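You operate a simulated robot arm through the tools that you are given. There is no shell and no other tool.

You are at the controls of a simulated robot arm. One attempt, no reset.

JOB
Empty the purple refill bottle into the pink softener bottle.
Fine: Stand the pink bottle in the drain tray for the drips; both bottles go back where they stood. Set down upright: pink softener bottle, purple refill bottle.

Only the result counts: the job must be done as asked and must still hold three seconds after the hand-in. Knocking over, shifting, dropping, spilling or breaking anything else fails it.

ROBOT AND FRAMES
A 6-joint arm with a two-finger parallel gripper, fixed in place. Base frame: the origin is on the floor under the middle of its stand, x ahead of it, y to its left, z up; the work surface is at about z = 860. Lengths are in mm, angles in degrees, forces in N, time in s.
With the tool pointing down near the work surface it reaches from about 300 to 660 mm from the base axis. Its first joint turns from -115.0 to 115.0 degrees. Payload 3.43 kg.
The tool frame sits at the grasp point between the pads (the TCP): z along the fingers, y along the line on which they close. The tips reach 34 mm beyond it. The gripper opens to 128 mm. The fingers are 24 mm wide and 12 mm thick; the gripper's body (48 by 130 mm) begins 96 mm behind the TCP.
Orientation is that of the tool frame in the base frame, as a unit quaternion [w, x, y, z]. With the fingers straight down and closing along the base's y, the tool's x points along the base's -x, its y along +y and its z along -z.

CONTROLS
- The arm moves only by the tool send_rows. Its argument "targets" is a list of rows, each a list of 6 numbers: the shift along the tool's x, y, z in mm, then the turn, a rotation vector about the tool's x, y, z in degrees. In form: [[dx, dy, dz, wx, wy, wz], ...]. A call has 1 to 20 rows; each row is the pose to reach, as a shift and turn from the pose commanded when the call began, along the tool's axes at that moment. "grip" is the gripper command, from -1 (fully open) to 1 (shut), values between in proportion, set as the call begins (left out, the last holds). Each row takes 0.2 s and may step no farther than 50 mm and 8.6 degrees from the row before; otherwise, or with a gripper value out of range, the whole call is refused. A pose out of reach is approached as far as the arm can. The call stops where the force on the tool passes 40 N (or 10 N more than at its start, if that is more) or the arm is blocked; 0.2 s more then pass. Each finger travels about 153 mm/s and halts on what it meets, pressing with about 25 N; the grip force reading is that of the motor and also rises with nothing between the fingers. The clock runs only during rows and for 0.2 s after the last one: add rows that repeat a pose to give the fingers time. It gives the time, the measured TCP pose, the force on the tool (base axes), the opening and the grip force at its end, in the units of the frame above (readings bear some noise), with the torque about the TCP (base axes, N m) and any sound that the robot's microphone picked up, and new pictures: "show" is both (left out), scene, wrist or none.
- Cameras (640 x 400 px; columns grow to the right, rows downward): "scene" is fixed at [220.8, -501.2, 1613.8]; the picture's right is [0.93, -0.37, 0.00], its down [-0.32, -0.80, -0.50] and it looks along [0.19, 0.46, -0.87] (base axes); focal length 216 px, centre (320, 200). "wrist" rides on the gripper at [76, -11, -160] in the tool frame; the picture's right is [0.15, 0.99, 0.00], its down [-0.88, 0.13, -0.46] and it looks along [-0.45, 0.07, 0.89] (tool axes); focal length 234 px, centre (320, 200). There is no depth. A picture from a camera that has moved, and an enlarged one, comes with that camera's place and axes in the base frame and with its lens.
- lift_body(by): slides the trunk up (or, below 0, down) by that many mm; the arm rides with it, the base frame stays. It gives what a move gives, with no picture.
- inspect(camera, box): a new picture of the part [left, top, right, bottom] of that camera's present view, enlarged. The clock stands still meanwhile.
- close_job(): hands the job in; it is judged then, once.

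Places have to be worked out from the pictures, the camera data and where the tool is seen. Open the gripper and draw the arm clear of the work before you hand the job in, unless the task says otherwise.

The tools are called after "Request:" as a command line: name --pt "numbers of a row" for each row, then --argument value for the rest, lists and objects as JSON in quotes. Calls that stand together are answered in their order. send_rows: Moves the arm, as the interface text tells. Its arguments: {"type":"object","properties":{"targets":{"type":"array","items":{"type":"array","items":{"type":"number"}}},"grip":{"type":"number"},"show":{"type":"string","enum":["both","scene","wrist","none"]}},"required":["targets"]} The other tools are called the same way: lift_body (by) moves the trunk up or down; inspect (camera, box) takes an enlarged picture of a part of a camera's view; close_job () hands the job in.

At the start:

```text
time: 0.0
ee_pos: [280.2, -246.7, 1316.4]
tool_rot: [0.0, 0.001, 1.0, 0.0]
ft_force: [-0.3, 0.7, 0.6]
moment: [-0.02, 0.0, -0.02]
grip_width: 127.9
grasp_force: 0.0
trunk travel left (down, up): [-900.0, 90.0]
```

scene: 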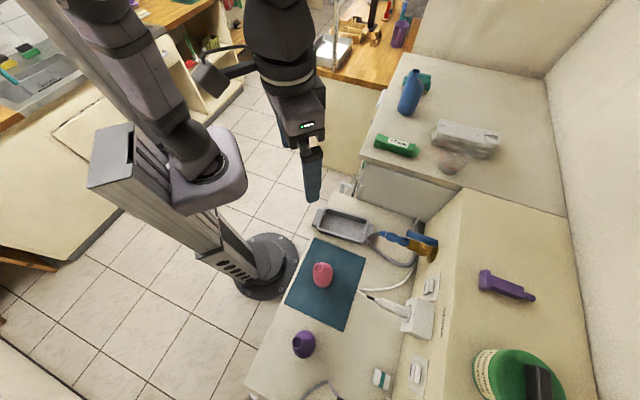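
wrist: 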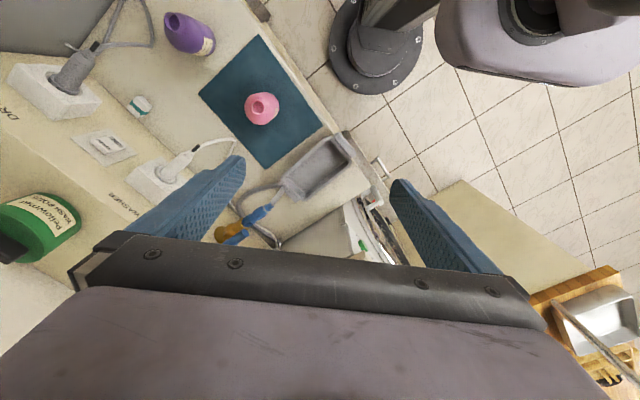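

I see the pink bottle on a blue mat, the purple bottle nearer the camera, and a grey drain tray. I'll take enlarged pictures of each to find out their places and shapes.

Request:
inspect --camera "scene" --box '[240, 190, 460, 400]'

Request:
inspect --camera "wrist" --box '[100, 0, 400, 260]'

```text
1.90 times, centred on (350, 295) of scene
camera zoom: at [220.8, -501.2, 1613.8], right [0.93, -0.37, 0.0], down [-0.32, -0.8, -0.5], along [0.19, 0.46, -0.87], focal length 411 px, centre (263, 19)
```

zoom: 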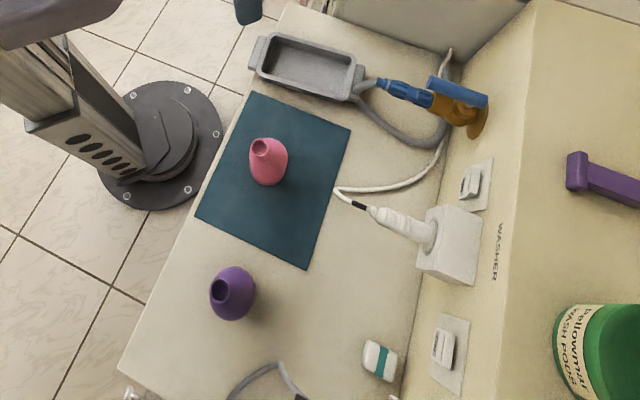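

```text
1.54 times, centred on (250, 130) of wrist
camera zoom: at [203.7, -257.2, 1475.7], right [-0.15, 0.99, 0.0], down [0.88, 0.13, 0.46], along [0.45, 0.07, -0.89], focal length 360 px, centre (428, 308)
```

zoom: 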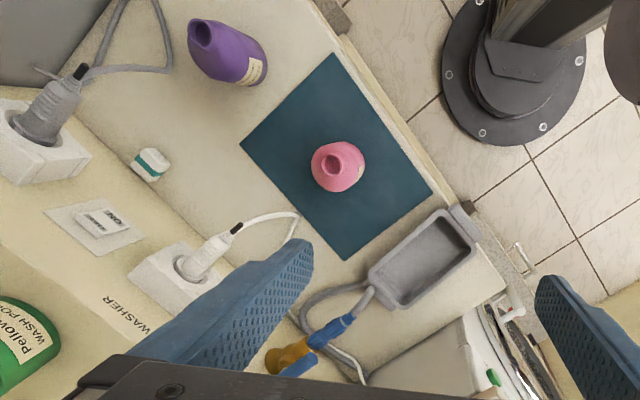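

The work surface and mat positions agree between the cameras. I'll take closer views of the bottles and the tray.

Request:
inspect --camera "scene" --box '[300, 250, 348, 295]'

Request:
inspect --camera "scene" --box '[280, 320, 328, 365]'

Request:
inspect --camera "scene" --box '[305, 195, 385, 250]'

Request:
inspect --camera "wrist" --box '[225, 75, 295, 135]'

Request:
inspect --camera "wrist" --box '[155, 0, 235, 65]'

Request:
inspect --camera "wrist" --box '[260, 120, 380, 220]'

```text
8.89 times, centred on (324, 272) of scene
camera zoom: at [220.8, -501.2, 1613.8], right [0.93, -0.37, 0.0], down [-0.32, -0.8, -0.5], along [0.19, 0.46, -0.87], focal length 1916 px, centre (284, -444)
```

zoom: 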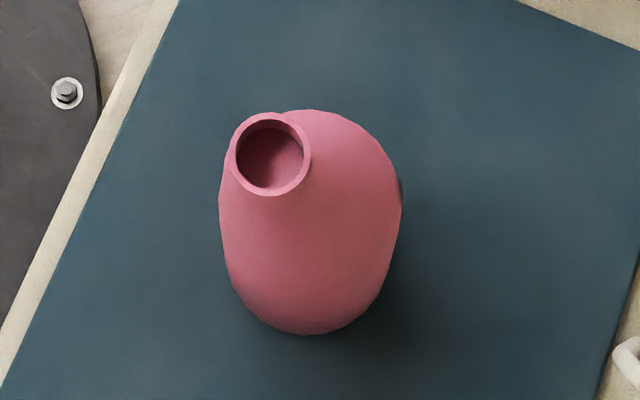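

```text
8.89 times, centred on (304, 342) of scene
camera zoom: at [220.8, -501.2, 1613.8], right [0.93, -0.37, 0.0], down [-0.32, -0.8, -0.5], along [0.19, 0.46, -0.87], focal length 1916 px, centre (462, -1067)
```

zoom: 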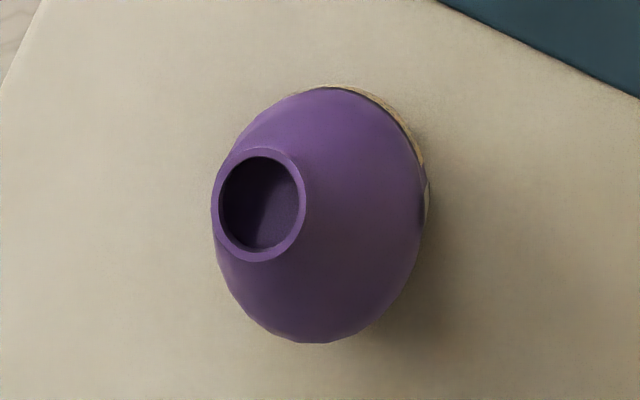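

```text
7.27 times, centred on (345, 222) of scene
camera zoom: at [220.8, -501.2, 1613.8], right [0.93, -0.37, 0.0], down [-0.32, -0.8, -0.5], along [0.19, 0.46, -0.87], focal length 1568 px, centre (138, 36)
```

zoom: 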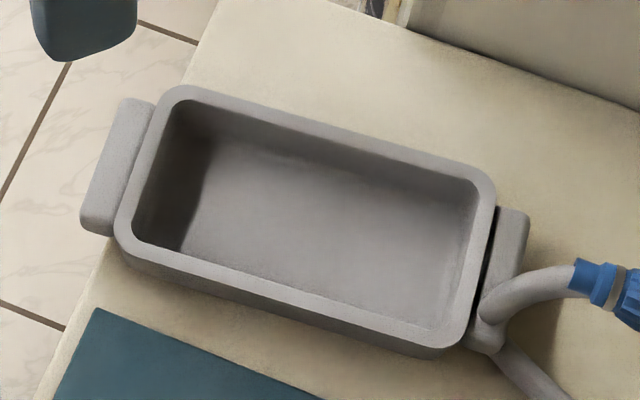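

```text
6.67 times, centred on (260, 105) of wrist
camera zoom: at [203.7, -257.2, 1475.7], right [-0.15, 0.99, 0.0], down [0.88, 0.13, 0.46], along [0.45, 0.07, -0.89], focal length 1561 px, centre (720, 833)
```

zoom: 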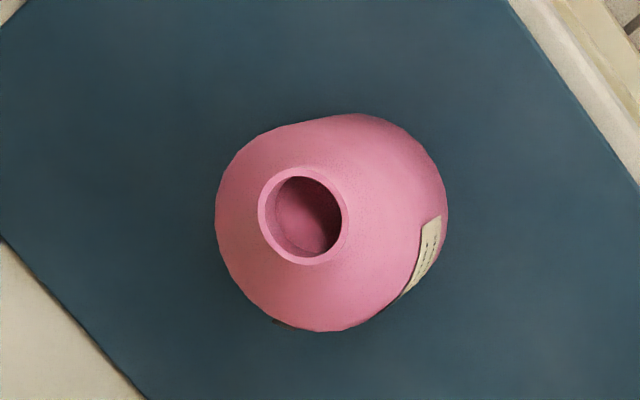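

```text
6.15 times, centred on (195, 32) of wrist
camera zoom: at [203.7, -257.2, 1475.7], right [-0.15, 0.99, 0.0], down [0.88, 0.13, 0.46], along [0.45, 0.07, -0.89], focal length 1441 px, centre (1089, 1231)
```

zoom: 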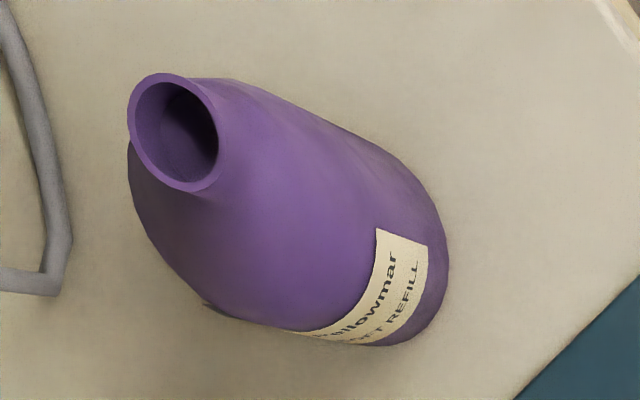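

```text
4.00 times, centred on (320, 170) of wrist
camera zoom: at [203.7, -257.2, 1475.7], right [-0.15, 0.99, 0.0], down [0.88, 0.13, 0.46], along [0.45, 0.07, -0.89], focal length 937 px, centre (320, 320)
```

zoom: 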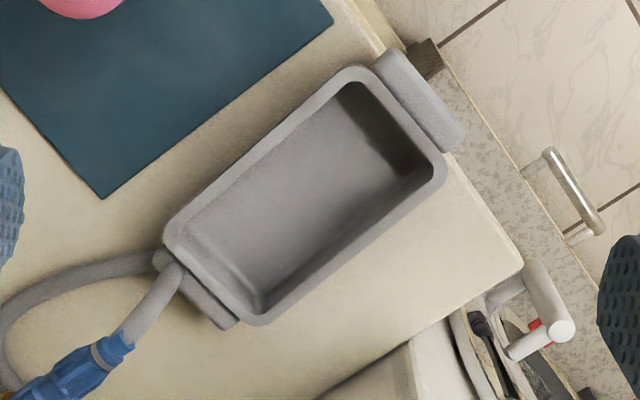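

Triangulating, I put the pink mouth at about (268,-370,992) with its body axis near (279,-377). The purple mouth is about (155,-517,990) with its axis near (165,-526), and the tray centre is near (412,-242) with its rim at about z 898. I'll move above the pink bottle and turn the closing line along the tray's long axis to get closer views.

Request:
send_rows --pt "0 -16 20 0 0 -6" --pt "0 -32 41 0 0 -12" --pt "0 -49 62 0 0 -18" --pt "0 -65 83 0 0 -24" --pt "0 -81 104 0 0 -30" --pt "0 -98 124 0 0 -36" --pt "0 -114 145 0 0 -42" --pt "1 -130 150 0 0 -46" --pt "1 -130 150 0 0 -46" --grip -1

```text
time: 2.0
ee_pos: [280.5, -376.9, 1166.8]
tool_rot: [0.001, -0.392, 0.92, 0.0]
ft_force: [-0.1, 0.3, 1.3]
moment: [0.0, 0.0, -0.04]
grip_width: 127.9
grasp_force: 0.1
trunk travel left (down, up): [-900.0, 90.0]
camera wrist: at [235.6, -439.3, 1325.7], right [-0.81, 0.58, 0.0], down [0.52, 0.72, 0.46], along [0.26, 0.37, -0.89], focal length 234 px, centre (320, 200)
```

scene: 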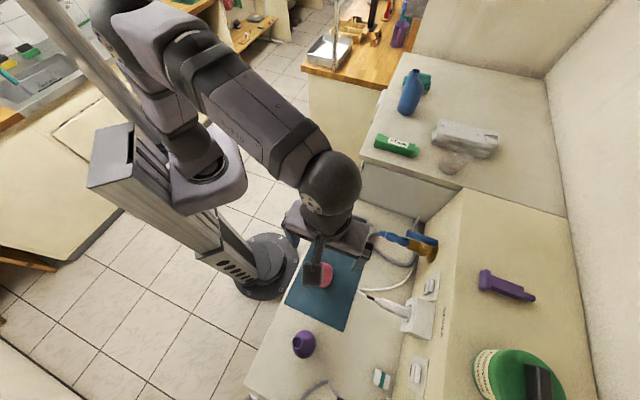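
wrist: 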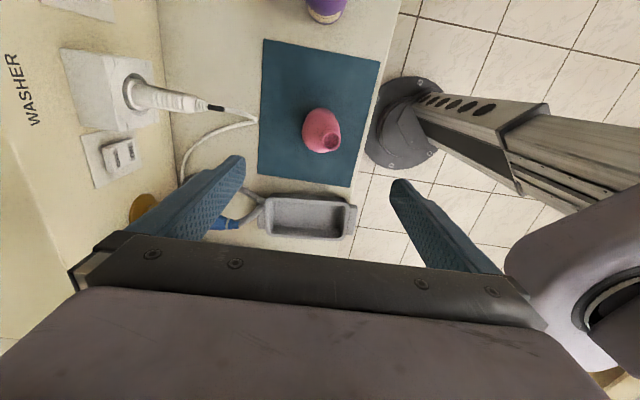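

The arm reached the pose. I'll enlarge the pink bottle, tray and purple bottle in this new wrist view.

Request:
inspect --camera "wrist" --box '[280, 90, 360, 165]'

Request:
inspect --camera "wrist" --box '[240, 180, 370, 260]'

Request:
inspect --camera "wrist" --box '[240, 0, 400, 100]'

```text
5.33 times, centred on (320, 128) of wrist
camera zoom: at [235.6, -439.3, 1325.7], right [-0.81, 0.58, 0.0], down [0.52, 0.72, 0.46], along [0.26, 0.37, -0.89], focal length 1249 px, centre (320, 587)
```

zoom: 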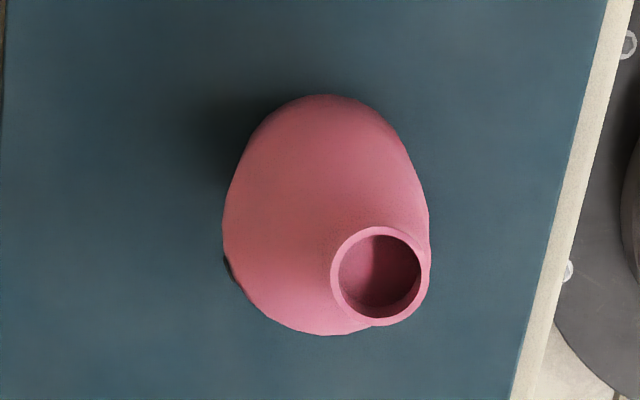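

```text
4.92 times, centred on (305, 220) of wrist
camera zoom: at [235.6, -439.3, 1325.7], right [-0.81, 0.58, 0.0], down [0.52, 0.72, 0.46], along [0.26, 0.37, -0.89], focal length 1153 px, centre (394, 102)
```

zoom: 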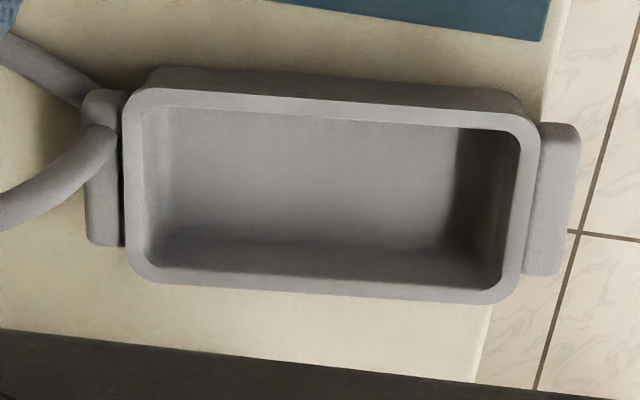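

```text
4.00 times, centred on (320, 50) of wrist
camera zoom: at [235.6, -439.3, 1325.7], right [-0.81, 0.58, 0.0], down [0.52, 0.72, 0.46], along [0.26, 0.37, -0.89], focal length 937 px, centre (320, 800)
```

zoom: 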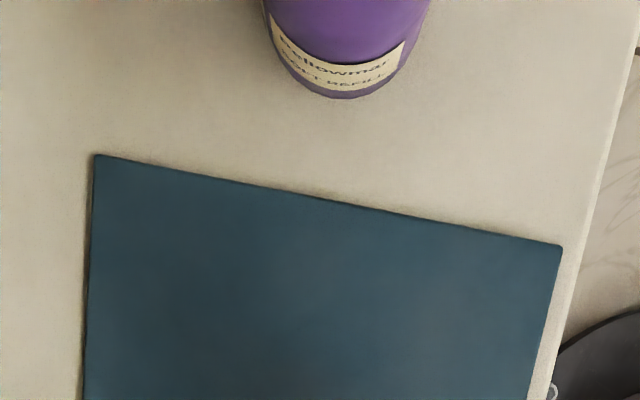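

The tray measures about 175 x 97 mm with its long axis at azimuth -40° and centre near (412.5,-240). The pink body axis is near (278,-378) with a radius of about 33. I'll line up the closing axis with the tray and come down partway over the pink bottle.

Request:
send_rows --pt "1 0 30 0 0 -2" --pt "2 1 70 0 0 -4" --pt "2.5 1 110 0 0 -4" --pt "2.5 1 140 0 0 -4" --pt "2.5 1 140 0 0 -4" --grip -1

```text
time: 3.2
ee_pos: [277.0, -379.2, 1023.2]
tool_rot: [0.0, -0.424, 0.906, 0.001]
ft_force: [-0.9, 0.8, -0.4]
moment: [0.0, 0.02, -0.01]
grip_width: 127.9
grasp_force: 0.0
trunk travel left (down, up): [-900.0, 90.0]
camera wrist: at [236.3, -443.5, 1183.6], right [-0.85, 0.52, 0.0], down [0.47, 0.76, 0.46], along [0.24, 0.39, -0.89], focal length 234 px, centre (320, 200)
```

scene: 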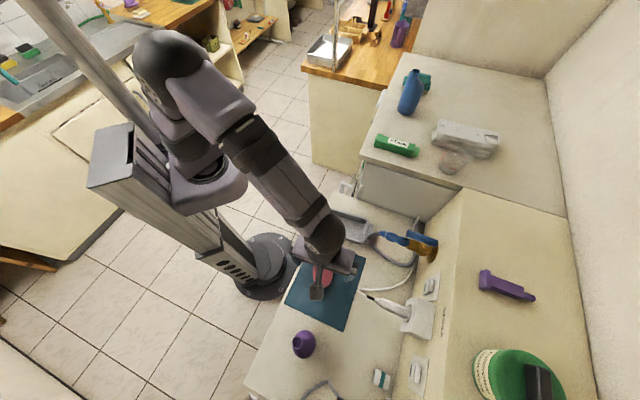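
wrist: 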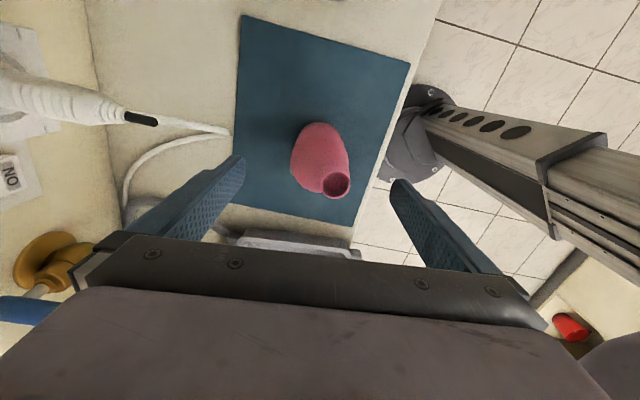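

Request:
inspect --camera "wrist" --box '[265, 105, 375, 210]'

```text
3.81 times, centred on (320, 158) of wrist
camera zoom: at [236.3, -443.5, 1183.6], right [-0.85, 0.52, 0.0], down [0.47, 0.76, 0.46], along [0.24, 0.39, -0.89], focal length 892 px, centre (320, 362)
```

zoom: 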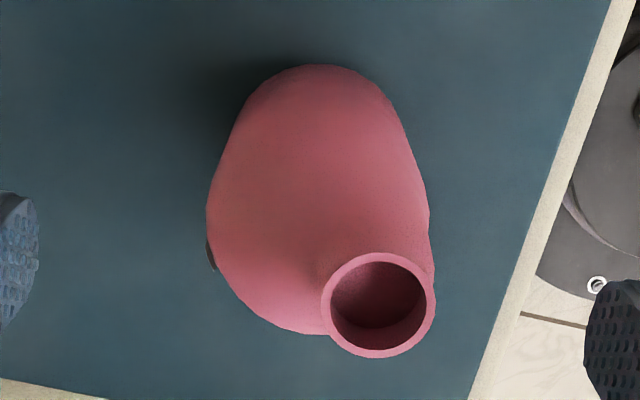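

The pink bottle sits centred between the fingers, with its mouth confirmed near (267.5,-368,992). I'll descend to grasp height at z 912.

Request:
send_rows --pt "-1 0 30 0 0 0" --pt "-1 0 60 0 0 0" --pt "-1 0 90 0 0 0" --pt "-1 0 105 0 0 0" --pt "-1 0 111 0 0 0" --pt "-1 0 111 0 0 0" --grip -1

```text
time: 4.6
ee_pos: [277.3, -378.9, 915.8]
tool_rot: [-0.001, -0.424, 0.905, 0.0]
ft_force: [0.7, 0.5, -1.1]
moment: [0.0, 0.01, 0.02]
grip_width: 127.8
grasp_force: 0.1
trunk travel left (down, up): [-900.0, 90.0]
camera wrist: at [237.5, -442.8, 1075.2], right [-0.85, 0.52, 0.0], down [0.47, 0.76, 0.46], along [0.24, 0.39, -0.89], focal length 234 px, centre (320, 200)
```

scene: 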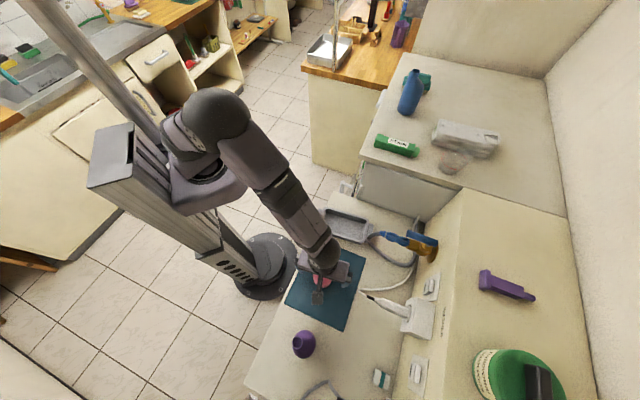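
wrist: 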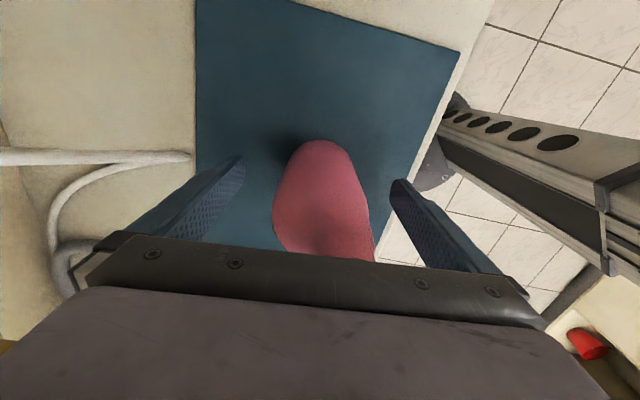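

The fingers straddle the pink bottle evenly with clearance on both sides. I'll close the gripper.

Request:
send_rows --pt "0 0 0 0 0 0" --pt "0 0 0 0 0 0" --pt "0 0 0 0 0 0" --pt "0 0 0 0 0 0" --grip 1

```text
time: 5.6
ee_pos: [278.8, -378.2, 916.2]
tool_rot: [0.001, -0.423, 0.906, 0.0]
ft_force: [0.9, 0.3, 0.1]
moment: [0.0, -0.02, 0.02]
grip_width: 61.5
grasp_force: 24.9
trunk travel left (down, up): [-900.0, 90.0]
camera wrist: at [237.6, -442.9, 1075.3], right [-0.85, 0.52, 0.0], down [0.47, 0.76, 0.46], along [0.24, 0.39, -0.89], focal length 234 px, centre (320, 200)
```

scene: 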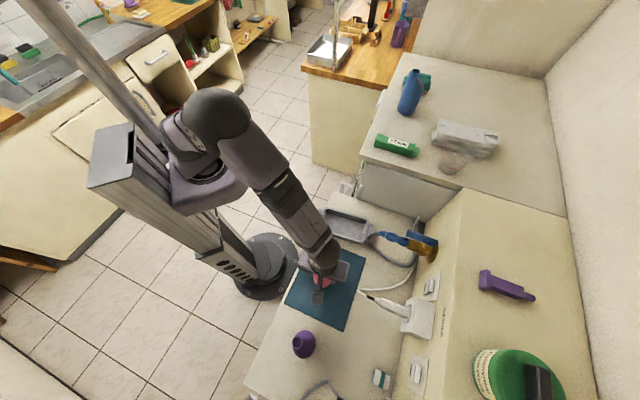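
wrist: 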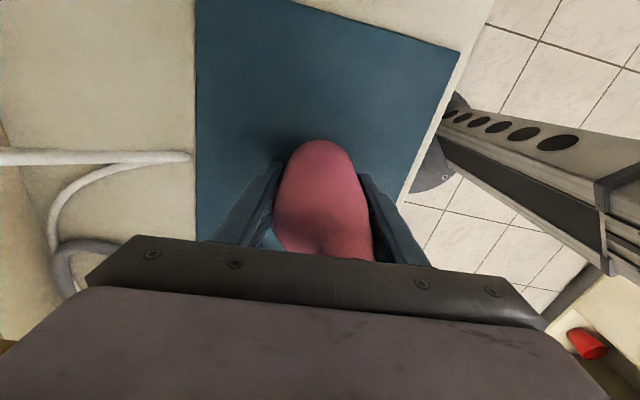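

The gripper holds the pink bottle at 61.5 mm width and 24.9 N. I'll lift it straight up by 90 mm and check the load and the hold.

Request:
send_rows --pt "0 0 -5 0 0 0" --pt "0 0 -20 0 0 0" --pt "0 0 -45 0 0 0" --pt "0 0 -70 0 0 0" --pt "0 0 -90 0 0 0" --pt "0 0 -90 0 0 0" --grip 1

```text
time: 7.0
ee_pos: [278.0, -378.6, 1006.7]
tool_rot: [0.0, -0.422, 0.907, 0.001]
ft_force: [-0.4, -0.7, -1.5]
moment: [0.03, 0.05, -0.01]
grip_width: 61.3
grasp_force: 25.6
trunk travel left (down, up): [-900.0, 90.0]
camera wrist: at [238.4, -442.6, 1166.5], right [-0.85, 0.52, 0.0], down [0.47, 0.76, 0.46], along [0.24, 0.39, -0.89], focal length 234 px, centre (320, 200)
```

scene: 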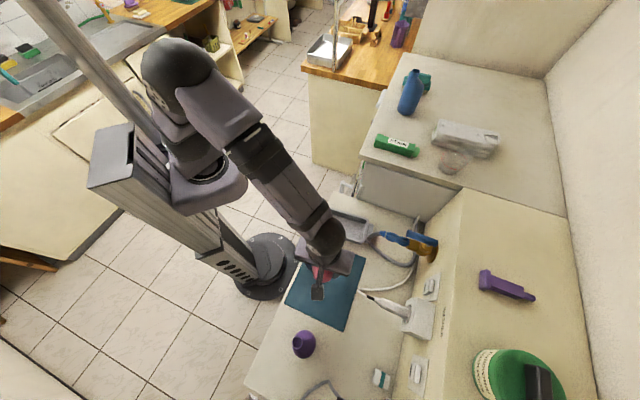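
wrist: 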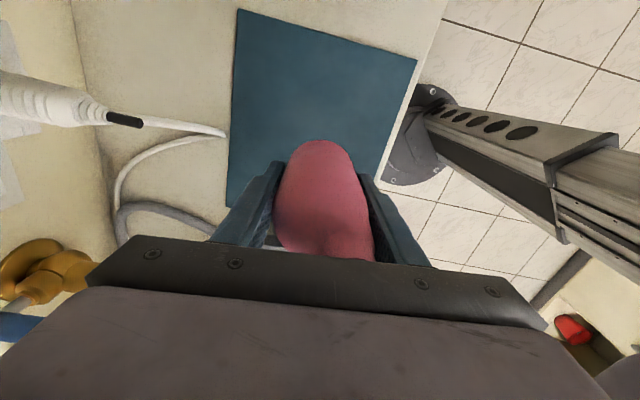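

The pink bottle weighs little, about 1.5 N, and is held well. I'll carry it halfway toward the tray to get a better look at the tray's place.

Request:
send_rows --pt "-25 0 -10 0 0 0" --pt "-50 0 -20 0 0 0" --pt "-75 0 -20 0 0 0" --pt "-95 0 -20 0 0 0" --pt "-100 0 -20 0 0 0" --grip 1

Request:
inspect --camera "wrist" --box '[180, 0, 460, 230]'

Request:
inspect --camera "scene" --box '[290, 180, 410, 280]'

```text
time: 8.2
ee_pos: [341.9, -299.3, 1026.7]
tool_rot: [0.0, -0.422, 0.906, 0.001]
ft_force: [-0.3, -0.1, -0.5]
moment: [-0.03, -0.03, 0.02]
grip_width: 61.4
grasp_force: 24.9
trunk travel left (down, up): [-900.0, 90.0]
camera wrist: at [302.2, -363.9, 1185.6], right [-0.85, 0.52, 0.0], down [0.47, 0.76, 0.46], along [0.24, 0.39, -0.89], focal length 234 px, centre (320, 200)
```

scene: 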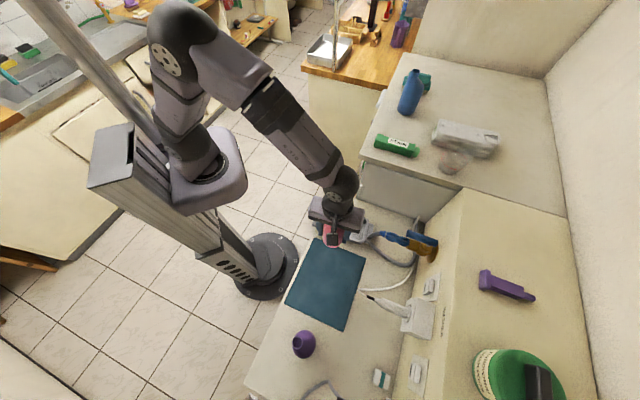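
wrist: 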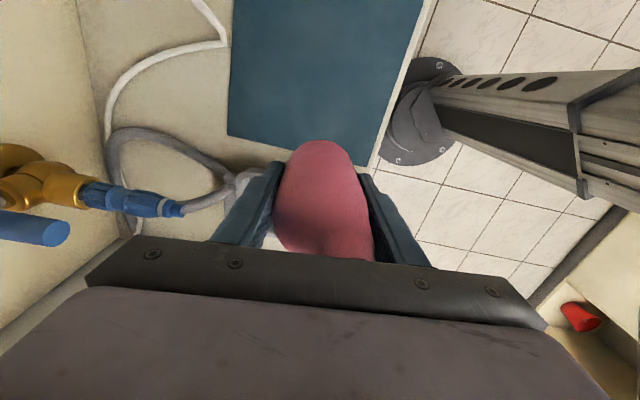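

```text
1.74 times, centred on (320, 115) of wrist
camera zoom: at [302.2, -363.9, 1185.6], right [-0.85, 0.52, 0.0], down [0.47, 0.76, 0.46], along [0.24, 0.39, -0.89], focal length 407 px, centre (320, 348)
```

zoom: 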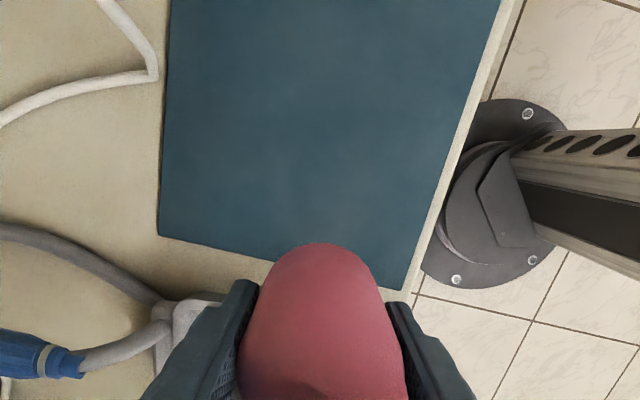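

```text
4.00 times, centred on (350, 230) of scene
camera zoom: at [220.8, -501.2, 1613.8], right [0.93, -0.37, 0.0], down [-0.32, -0.8, -0.5], along [0.19, 0.46, -0.87], focal length 862 px, centre (200, 80)
```

zoom: 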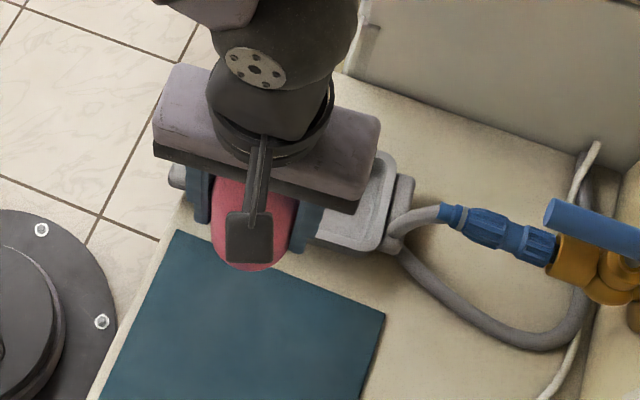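

The view ahead of the gripper is blocked, so I'll hover over the estimated tray centre with the bottle's foot just above the rim. Then I'll check the gaps in both cameras.

Request:
send_rows --pt "-25 -4 0 0 0 0" --pt "-50 -8 0 0 0 0" --pt "-75 -12 0 0 0 0" --pt "-90 -15.5 10 0 0 0" --pt "-91.7 -15.5 30 0 0 0" --pt "-91.7 -15.5 52 0 0 0" --pt "-91.7 -15.5 52 0 0 0" --grip 1

Request:
inspect --camera "wrist" --box '[180, 50, 460, 250]'

Request:
inspect --camera "scene" --box '[300, 180, 400, 260]'

```text
time: 9.8
ee_pos: [411.8, -240.5, 973.3]
tool_rot: [0.0, -0.423, 0.906, 0.0]
ft_force: [0.4, 0.1, -1.1]
moment: [-0.06, -0.02, 0.02]
grip_width: 61.2
grasp_force: 25.3
trunk travel left (down, up): [-900.0, 90.0]
camera wrist: at [372.3, -304.3, 1132.1], right [-0.85, 0.52, 0.0], down [0.47, 0.76, 0.46], along [0.24, 0.39, -0.89], focal length 234 px, centre (320, 200)
```

scene: 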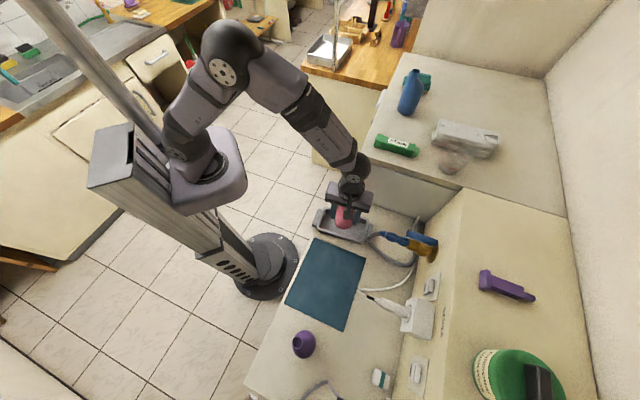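
wrist: 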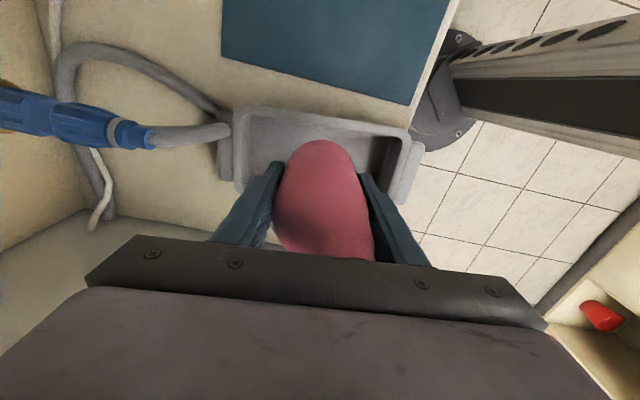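

```text
2.00 times, centred on (320, 150) of wrist
camera zoom: at [372.3, -304.3, 1132.1], right [-0.85, 0.52, 0.0], down [0.47, 0.76, 0.46], along [0.24, 0.39, -0.89], focal length 468 px, centre (320, 300)
```

zoom: 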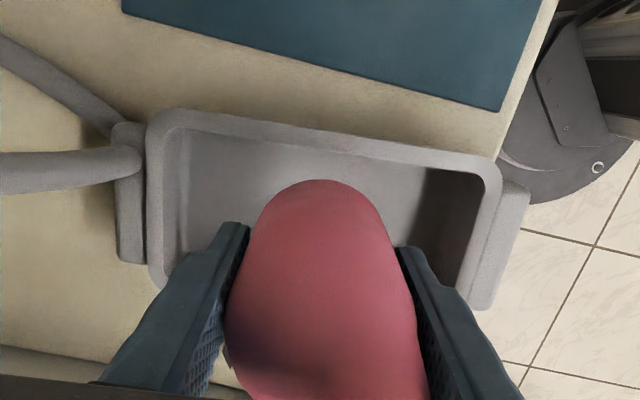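

```text
5.00 times, centred on (350, 220) of scene
camera zoom: at [220.8, -501.2, 1613.8], right [0.93, -0.37, 0.0], down [-0.32, -0.8, -0.5], along [0.19, 0.46, -0.87], focal length 1078 px, centre (170, 100)
```

zoom: 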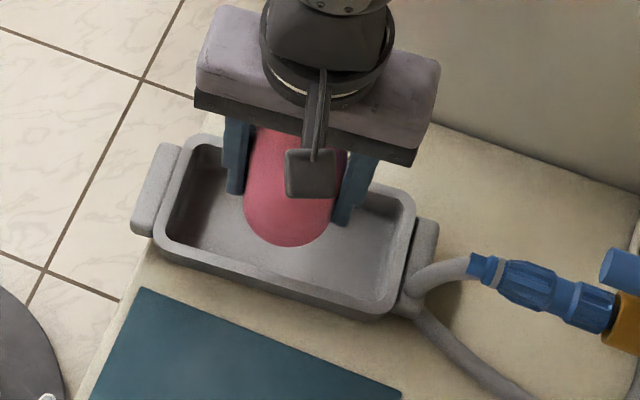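

The bottle is nearly centred, with about 7 mm of gap to the tray's near inner wall. I'll shift 2.7 mm away from it and lower until the foot is just above the tray floor.

Request:
send_rows --pt "-2.7 1 5 0 0 0" --pt "-2.7 1 15 0 0 0" --pt "-2.7 1 25 0 0 0" --pt "-2.7 1 35 0 0 0" --pt "-2.7 1 42 0 0 0" --pt "-2.7 1 44 0 0 0" --pt "-2.7 1 44 0 0 0" --grip 1

Request:
inspect --camera "scene" --box '[300, 180, 400, 260]'

Request:
inspect --camera "wrist" --box '[180, 50, 460, 250]'

```text
time: 11.4
ee_pos: [412.6, -237.4, 928.1]
tool_rot: [0.0, -0.423, 0.906, 0.0]
ft_force: [-0.1, 0.3, -2.2]
moment: [0.0, -0.01, -0.01]
grip_width: 61.5
grasp_force: 25.1
trunk travel left (down, up): [-900.0, 90.0]
camera wrist: at [373.0, -301.8, 1088.1], right [-0.85, 0.52, 0.0], down [0.47, 0.76, 0.46], along [0.24, 0.39, -0.89], focal length 234 px, centre (320, 200)
```

scene: 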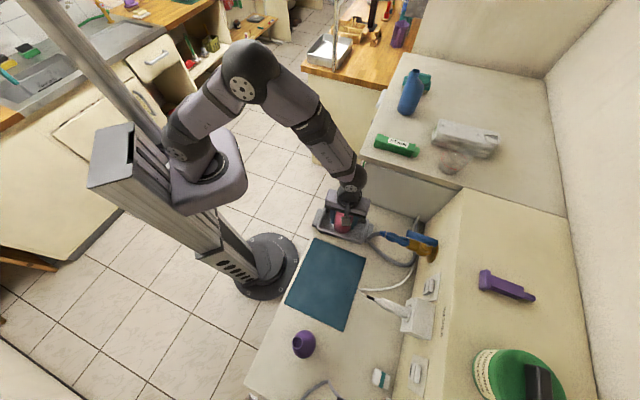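
wrist: 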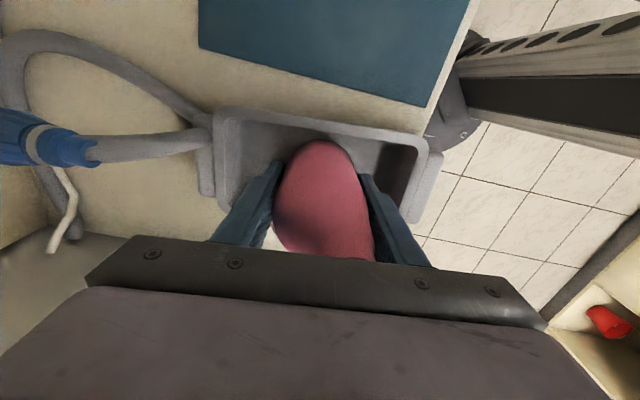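

```text
5.00 times, centred on (350, 220) of scene
camera zoom: at [220.8, -501.2, 1613.8], right [0.93, -0.37, 0.0], down [-0.32, -0.8, -0.5], along [0.19, 0.46, -0.87], focal length 1078 px, centre (170, 100)
```

zoom: 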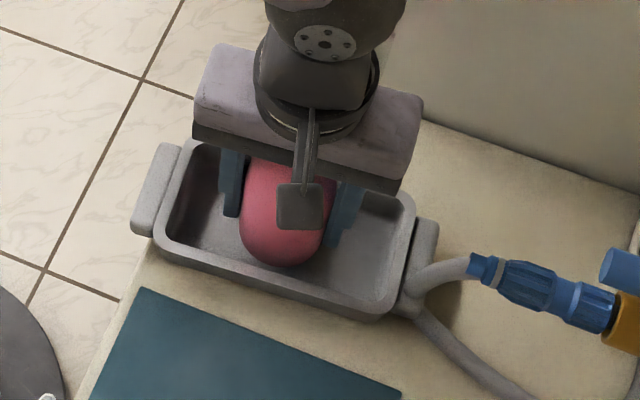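

```text
2.00 times, centred on (320, 150) of wrist
camera zoom: at [373.0, -301.8, 1088.1], right [-0.85, 0.52, 0.0], down [0.47, 0.76, 0.46], along [0.24, 0.39, -0.89], focal length 468 px, centre (320, 300)
```

zoom: 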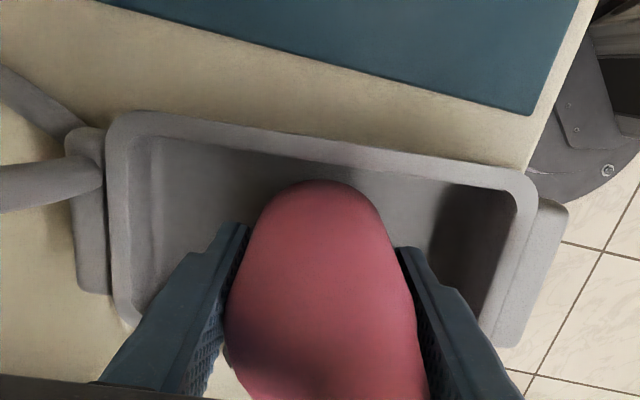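

The bottle is inside the tray with clearance all around and its foot near z 874. I'll lower it slowly and watch the force for floor contact.

Request:
send_rows --pt "0 0 2 0 0 0" --pt "0 0 4 0 0 0" --pt "0 0 5 0 0 0" --pt "0 0 5 0 0 0" --grip 1 --show "none"

```text
time: 12.4
ee_pos: [412.5, -238.6, 922.7]
tool_rot: [0.0, -0.423, 0.906, 0.0]
ft_force: [0.7, 0.5, -1.0]
moment: [0.01, 0.0, -0.04]
grip_width: 61.1
grasp_force: 25.1
trunk travel left (down, up): [-900.0, 90.0]
```

No contact yet, with the foot near z 869. I'll continue in small steps.

Request:
send_rows --pt "0 0 1 0 0 0" --pt "0 0 2 0 0 0" --pt "0 0 2 0 0 0" --grip 1 --show "none"

```text
time: 13.2
ee_pos: [413.0, -236.3, 922.7]
tool_rot: [0.0, -0.423, 0.906, 0.0]
ft_force: [0.3, 1.2, -0.5]
moment: [0.0, 0.03, 0.02]
grip_width: 61.3
grasp_force: 24.8
trunk travel left (down, up): [-900.0, 90.0]
```

Request:
send_rows --pt "0 0 1 0 0 0" --pt "0 0 1.5 0 0 0" --pt "0 0 1.5 0 0 0" --grip 1 --show "none"

```text
time: 14.0
ee_pos: [413.4, -238.2, 920.5]
tool_rot: [0.001, -0.422, 0.907, 0.0]
ft_force: [-0.7, -0.3, -1.6]
moment: [0.02, 0.02, 0.0]
grip_width: 61.3
grasp_force: 24.9
trunk travel left (down, up): [-900.0, 90.0]
```

Request:
send_rows --pt "0 0 0.8 0 0 0" --pt "0 0 1.5 0 0 0" --pt "0 0 1.5 0 0 0" --grip 1 --show "none"

```text
time: 14.8
ee_pos: [412.5, -237.2, 919.0]
tool_rot: [0.001, -0.423, 0.906, 0.0]
ft_force: [-0.6, -0.2, -1.3]
moment: [-0.03, -0.02, -0.04]
grip_width: 61.3
grasp_force: 24.8
trunk travel left (down, up): [-900.0, 90.0]
```

Request:
send_rows --pt "0 0 0.6 0 0 0" --pt "0 0 1.2 0 0 0" --pt "0 0 1.2 0 0 0" --grip 1 --show "none"

```text
time: 15.6
ee_pos: [413.9, -238.8, 917.3]
tool_rot: [-0.001, -0.423, 0.906, 0.0]
ft_force: [0.7, -0.1, -1.4]
moment: [-0.02, 0.0, -0.04]
grip_width: 61.5
grasp_force: 24.7
trunk travel left (down, up): [-900.0, 90.0]
```

Request:
send_rows --pt "0 0 0.6 0 0 0" --pt "0 0 1.2 0 0 0" --pt "0 0 1.2 0 0 0" --grip 1 --show "none"

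```text
time: 16.4
ee_pos: [413.7, -237.4, 917.3]
tool_rot: [0.001, -0.423, 0.906, -0.002]
ft_force: [2.9, 0.5, 5.7]
moment: [0.11, -0.01, -0.01]
grip_width: 61.4
grasp_force: 25.1
trunk travel left (down, up): [-900.0, 90.0]
```

The force rose to +5.7 N, so the bottle stands on the tray floor with the TCP at z of about 917. I'll ease off slightly and open the fingers only partway to stay clear of the tray walls.

Request:
send_rows --pt "0 0 -0.7 0 0 0" --pt "0 0 -0.7 0 0 0" --grip 1 --show "none"

Request:
send_rows --pt "0 0 0 0 0 0" --pt "0 0 0 0 0 0" --pt "0 0 0 0 0 0" --grip -0.4

```text
time: 17.0
ee_pos: [412.7, -238.6, 916.5]
tool_rot: [-0.001, -0.424, 0.906, 0.0]
ft_force: [0.6, -1.1, 2.4]
moment: [-0.07, -0.09, -0.05]
grip_width: 61.4
grasp_force: 24.5
trunk travel left (down, up): [-900.0, 90.0]
```

```text
time: 17.8
ee_pos: [412.6, -238.1, 916.7]
tool_rot: [0.0, -0.424, 0.906, 0.001]
ft_force: [-0.4, -0.6, -0.4]
moment: [0.01, -0.01, 0.02]
grip_width: 89.3
grasp_force: 0.0
trunk travel left (down, up): [-900.0, 90.0]
camera wrist: at [372.5, -301.9, 1077.2], right [-0.85, 0.52, 0.0], down [0.47, 0.76, 0.46], along [0.24, 0.39, -0.89], focal length 234 px, centre (320, 200)
```

scene: 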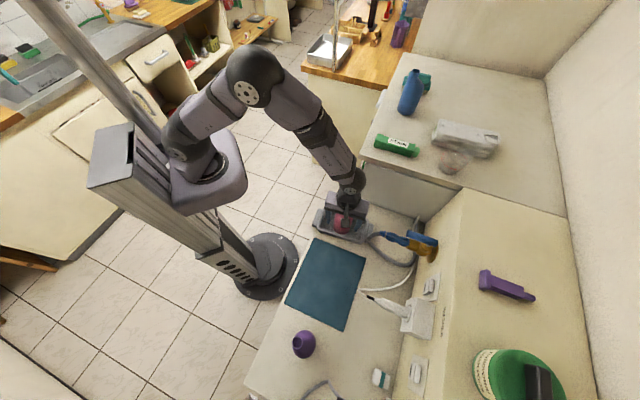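
wrist: 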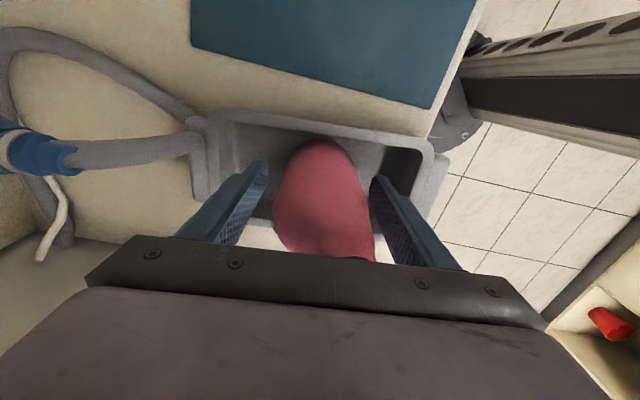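

The pink bottle stands in the tray, released and upright. I'll rise straight up and clear it.

Request:
send_rows --pt "0 0 -10 0 0 0" --pt "0 0 -40 0 0 0" --pt "0 0 -80 0 0 0" --pt "0 0 -125 0 0 0" --pt "0 0 -170 0 0 0" --pt "0 0 -200 0 0 0" --pt "0 0 -200 0 0 0" --grip -0.4

Request:
inspect --camera "wrist" --box '[230, 110, 420, 230]'

Request:
inspect --camera "scene" --box '[300, 180, 400, 260]'

```text
time: 19.4
ee_pos: [411.2, -240.2, 1119.4]
tool_rot: [0.0, -0.422, 0.907, 0.0]
ft_force: [0.7, 0.0, -0.7]
moment: [0.0, 0.05, 0.01]
grip_width: 89.5
grasp_force: 0.1
trunk travel left (down, up): [-900.0, 90.0]
camera wrist: at [372.1, -304.2, 1279.9], right [-0.85, 0.52, 0.0], down [0.47, 0.76, 0.46], along [0.24, 0.39, -0.89], focal length 234 px, centre (320, 200)
```

scene: 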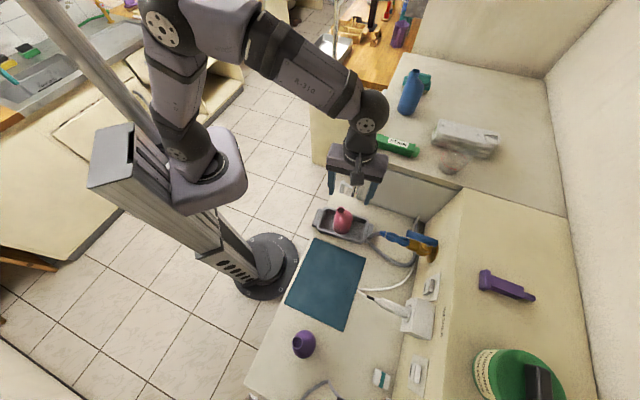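
wrist: 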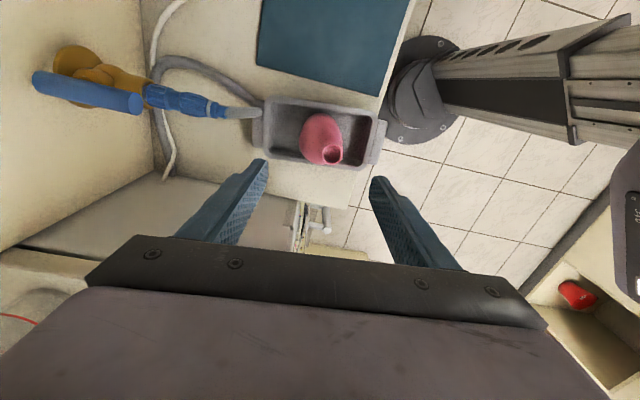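

```text
3.33 times, centred on (325, 170) of wrist
camera zoom: at [372.1, -304.2, 1279.9], right [-0.85, 0.52, 0.0], down [0.47, 0.76, 0.46], along [0.24, 0.39, -0.89], focal length 781 px, centre (303, 300)
```

zoom: 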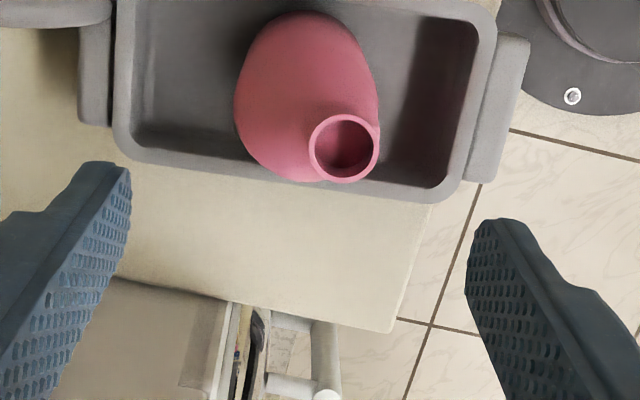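

```text
5.00 times, centred on (350, 220) of scene
camera zoom: at [220.8, -501.2, 1613.8], right [0.93, -0.37, 0.0], down [-0.32, -0.8, -0.5], along [0.19, 0.46, -0.87], focal length 1078 px, centre (170, 100)
```

zoom: 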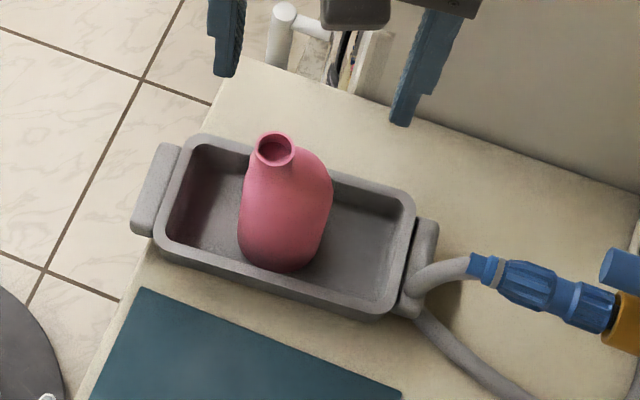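

The pink bottle stands well in the tray, and I triangulate its mouth at about (402.5,-227.3,993.5). Next I'll go above the purple bottle, turning the tool so that it faces outward there.

Request:
send_rows --pt "12 0 0 0 0 5" --pt "30 0 0 0 0 12" --pt "54 1 0 0 0 20" --pt "78 1 0 0 0 28" --pt "102 1.5 0 0 0 36" --pt "127 2 0 0 0 44" --pt "152 2 0 0 0 52" --pt "178 2.5 0 0 0 60" --pt "204 3 0 0 0 68" --pt "230 3 0 0 0 76" --pt "256 3.5 0 0 0 84" --pt "282 4 0 0 0 92" --pt "308 4 0 0 0 100" --pt "334 4.5 0 0 0 108" --pt "360 4.8 0 0 0 116" --pt "375 4.8 0 0 0 120" --pt "381 4.8 0 0 0 122.7" --pt "381 4.8 0 0 0 122.7" --grip -1

```text
time: 23.2
ee_pos: [164.7, -525.7, 1118.1]
tool_rot: [0.0, 0.593, 0.805, 0.0]
ft_force: [-0.3, 0.3, -0.6]
moment: [-0.03, 0.01, 0.01]
grip_width: 128.2
grasp_force: 0.1
trunk travel left (down, up): [-900.0, 90.0]
camera wrist: at [130.7, -456.0, 1277.9], right [0.9, 0.43, 0.0], down [0.39, -0.8, 0.46], along [0.2, -0.41, -0.89], focal length 234 px, centre (320, 200)
```

scene: 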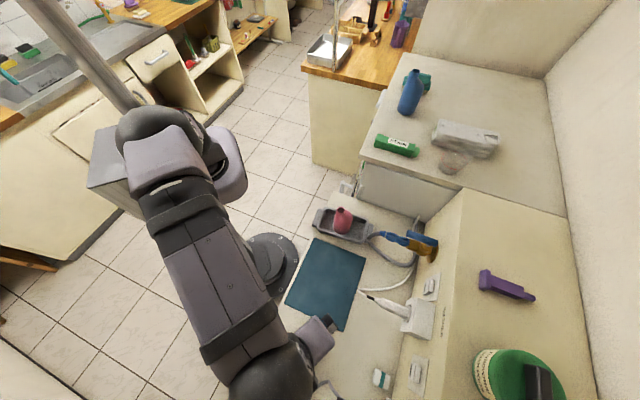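
wrist: 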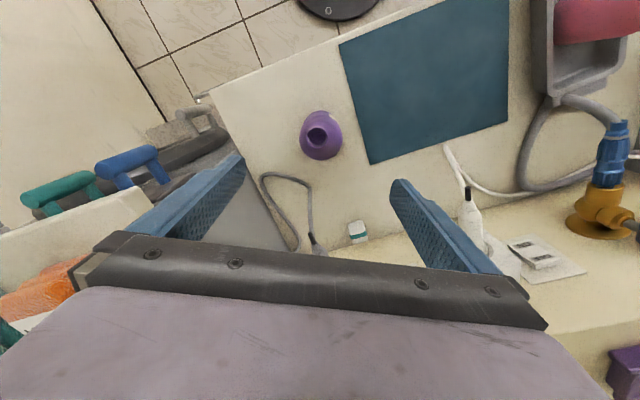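

Request:
inspect --camera "wrist" --box '[280, 90, 365, 180]'

Request:
inspect --camera "wrist" --box '[200, 30, 420, 230]'

```text
4.44 times, centred on (322, 135) of wrist
camera zoom: at [130.7, -456.0, 1277.9], right [0.9, 0.43, 0.0], down [0.39, -0.8, 0.46], along [0.2, -0.41, -0.89], focal length 1041 px, centre (309, 489)
```

zoom: 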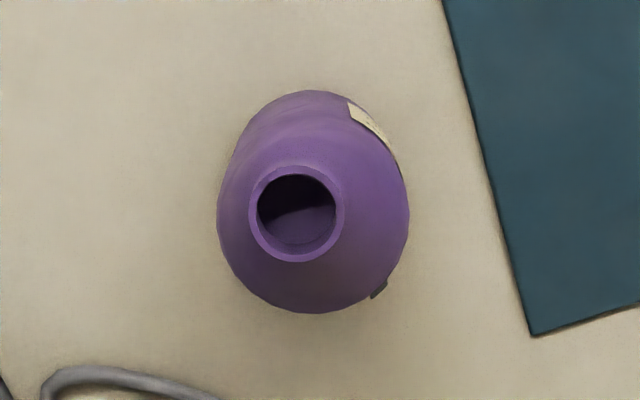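

```text
2.00 times, centred on (310, 130) of wrist
camera zoom: at [130.7, -456.0, 1277.9], right [0.9, 0.43, 0.0], down [0.39, -0.8, 0.46], along [0.2, -0.41, -0.89], focal length 468 px, centre (340, 340)
```

zoom: 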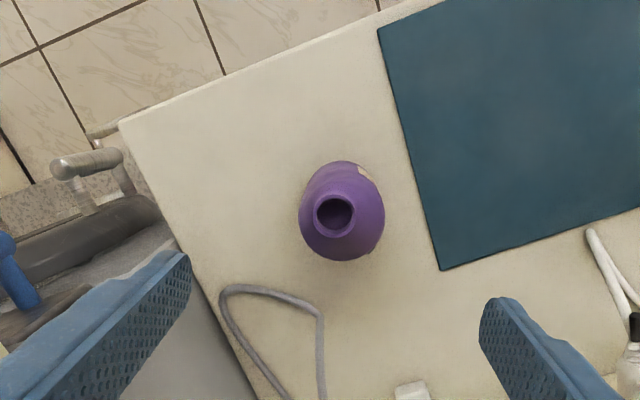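

The purple axis is near (165.5,-526) with a radius of about 33 and its mouth near (154.7,-515.5,990.5). I'll tilt the tool from straight down to 20° below horizontal here, well above the bottle.

Request:
send_rows --pt "0 0 0 0 -7 0" --pt "0 0 0 0 -15 0" --pt "0 0 0 0 -23 0" --pt "0 0 0 0 -31 0" --pt "0 0 0 0 -39 0" --pt "0 0 0 0 -47 0" --pt "0 0 0 0 -55 0" --pt "0 0 0 0 -63 0" --pt "0 0 0 0 -70 0" --pt "0 0 0 0 -70 0" --grip -1

```text
time: 25.4
ee_pos: [160.1, -529.2, 1124.3]
tool_rot: [0.464, 0.488, 0.659, -0.334]
ft_force: [0.6, 0.2, -0.5]
moment: [-0.01, 0.0, 0.01]
grip_width: 127.9
grasp_force: 0.1
out of reach, approached as far as the arm can: row 6, 7, 9, 10
trunk travel left (down, up): [-900.0, 90.0]
camera wrist: at [96.4, -363.6, 1108.1], right [0.93, 0.35, -0.13], down [0.08, 0.15, 0.99], along [0.36, -0.93, 0.12], focal length 234 px, centre (320, 200)
```

scene: 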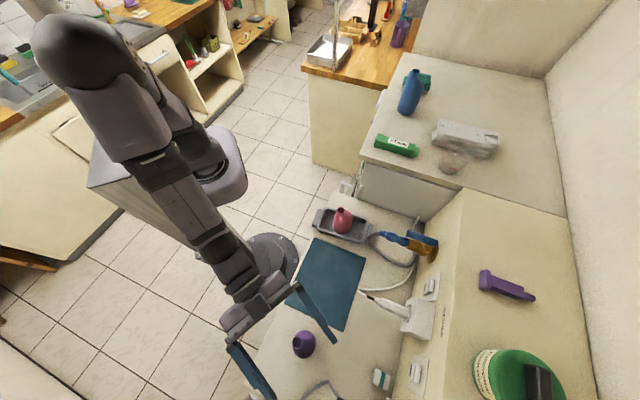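
wrist: 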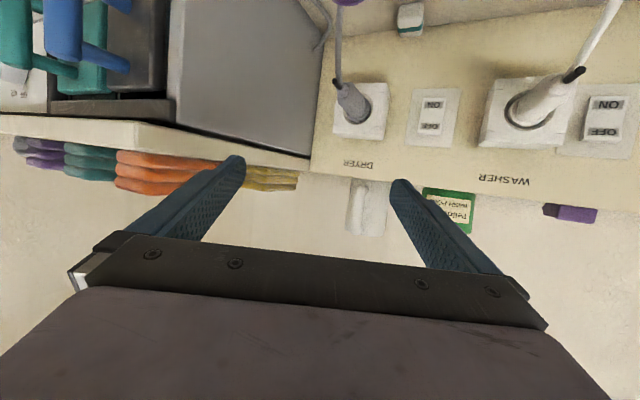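

The orientation is nearly reached, but the arm is close to a wrist limit here, so its position is about 7 mm off. I'll raise the tool relative to the trunk to check whether a lower trunk relieves that.

Request:
send_rows --pt "-23.5 0 -8.5 0 0 0" --pt "-47 0 -17.1 0 0 0" --pt "-70.5 0 -25.6 0 0 0" --pt "-94 0 -34.2 0 0 0" --pt "-94 0 -34.2 0 0 0" --grip -1 --show "scene"

```text
time: 26.6
ee_pos: [161.1, -531.3, 1223.4]
tool_rot: [0.461, 0.486, 0.659, -0.34]
ft_force: [-0.8, 0.0, 0.7]
moment: [0.01, 0.03, -0.03]
grip_width: 128.3
grasp_force: 0.0
trunk travel left (down, up): [-900.0, 90.0]
```

scene: 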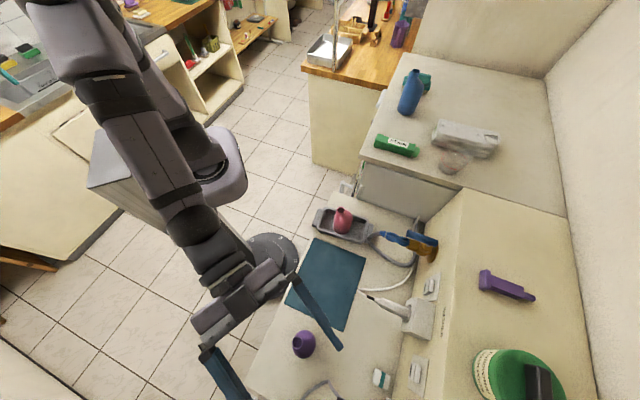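

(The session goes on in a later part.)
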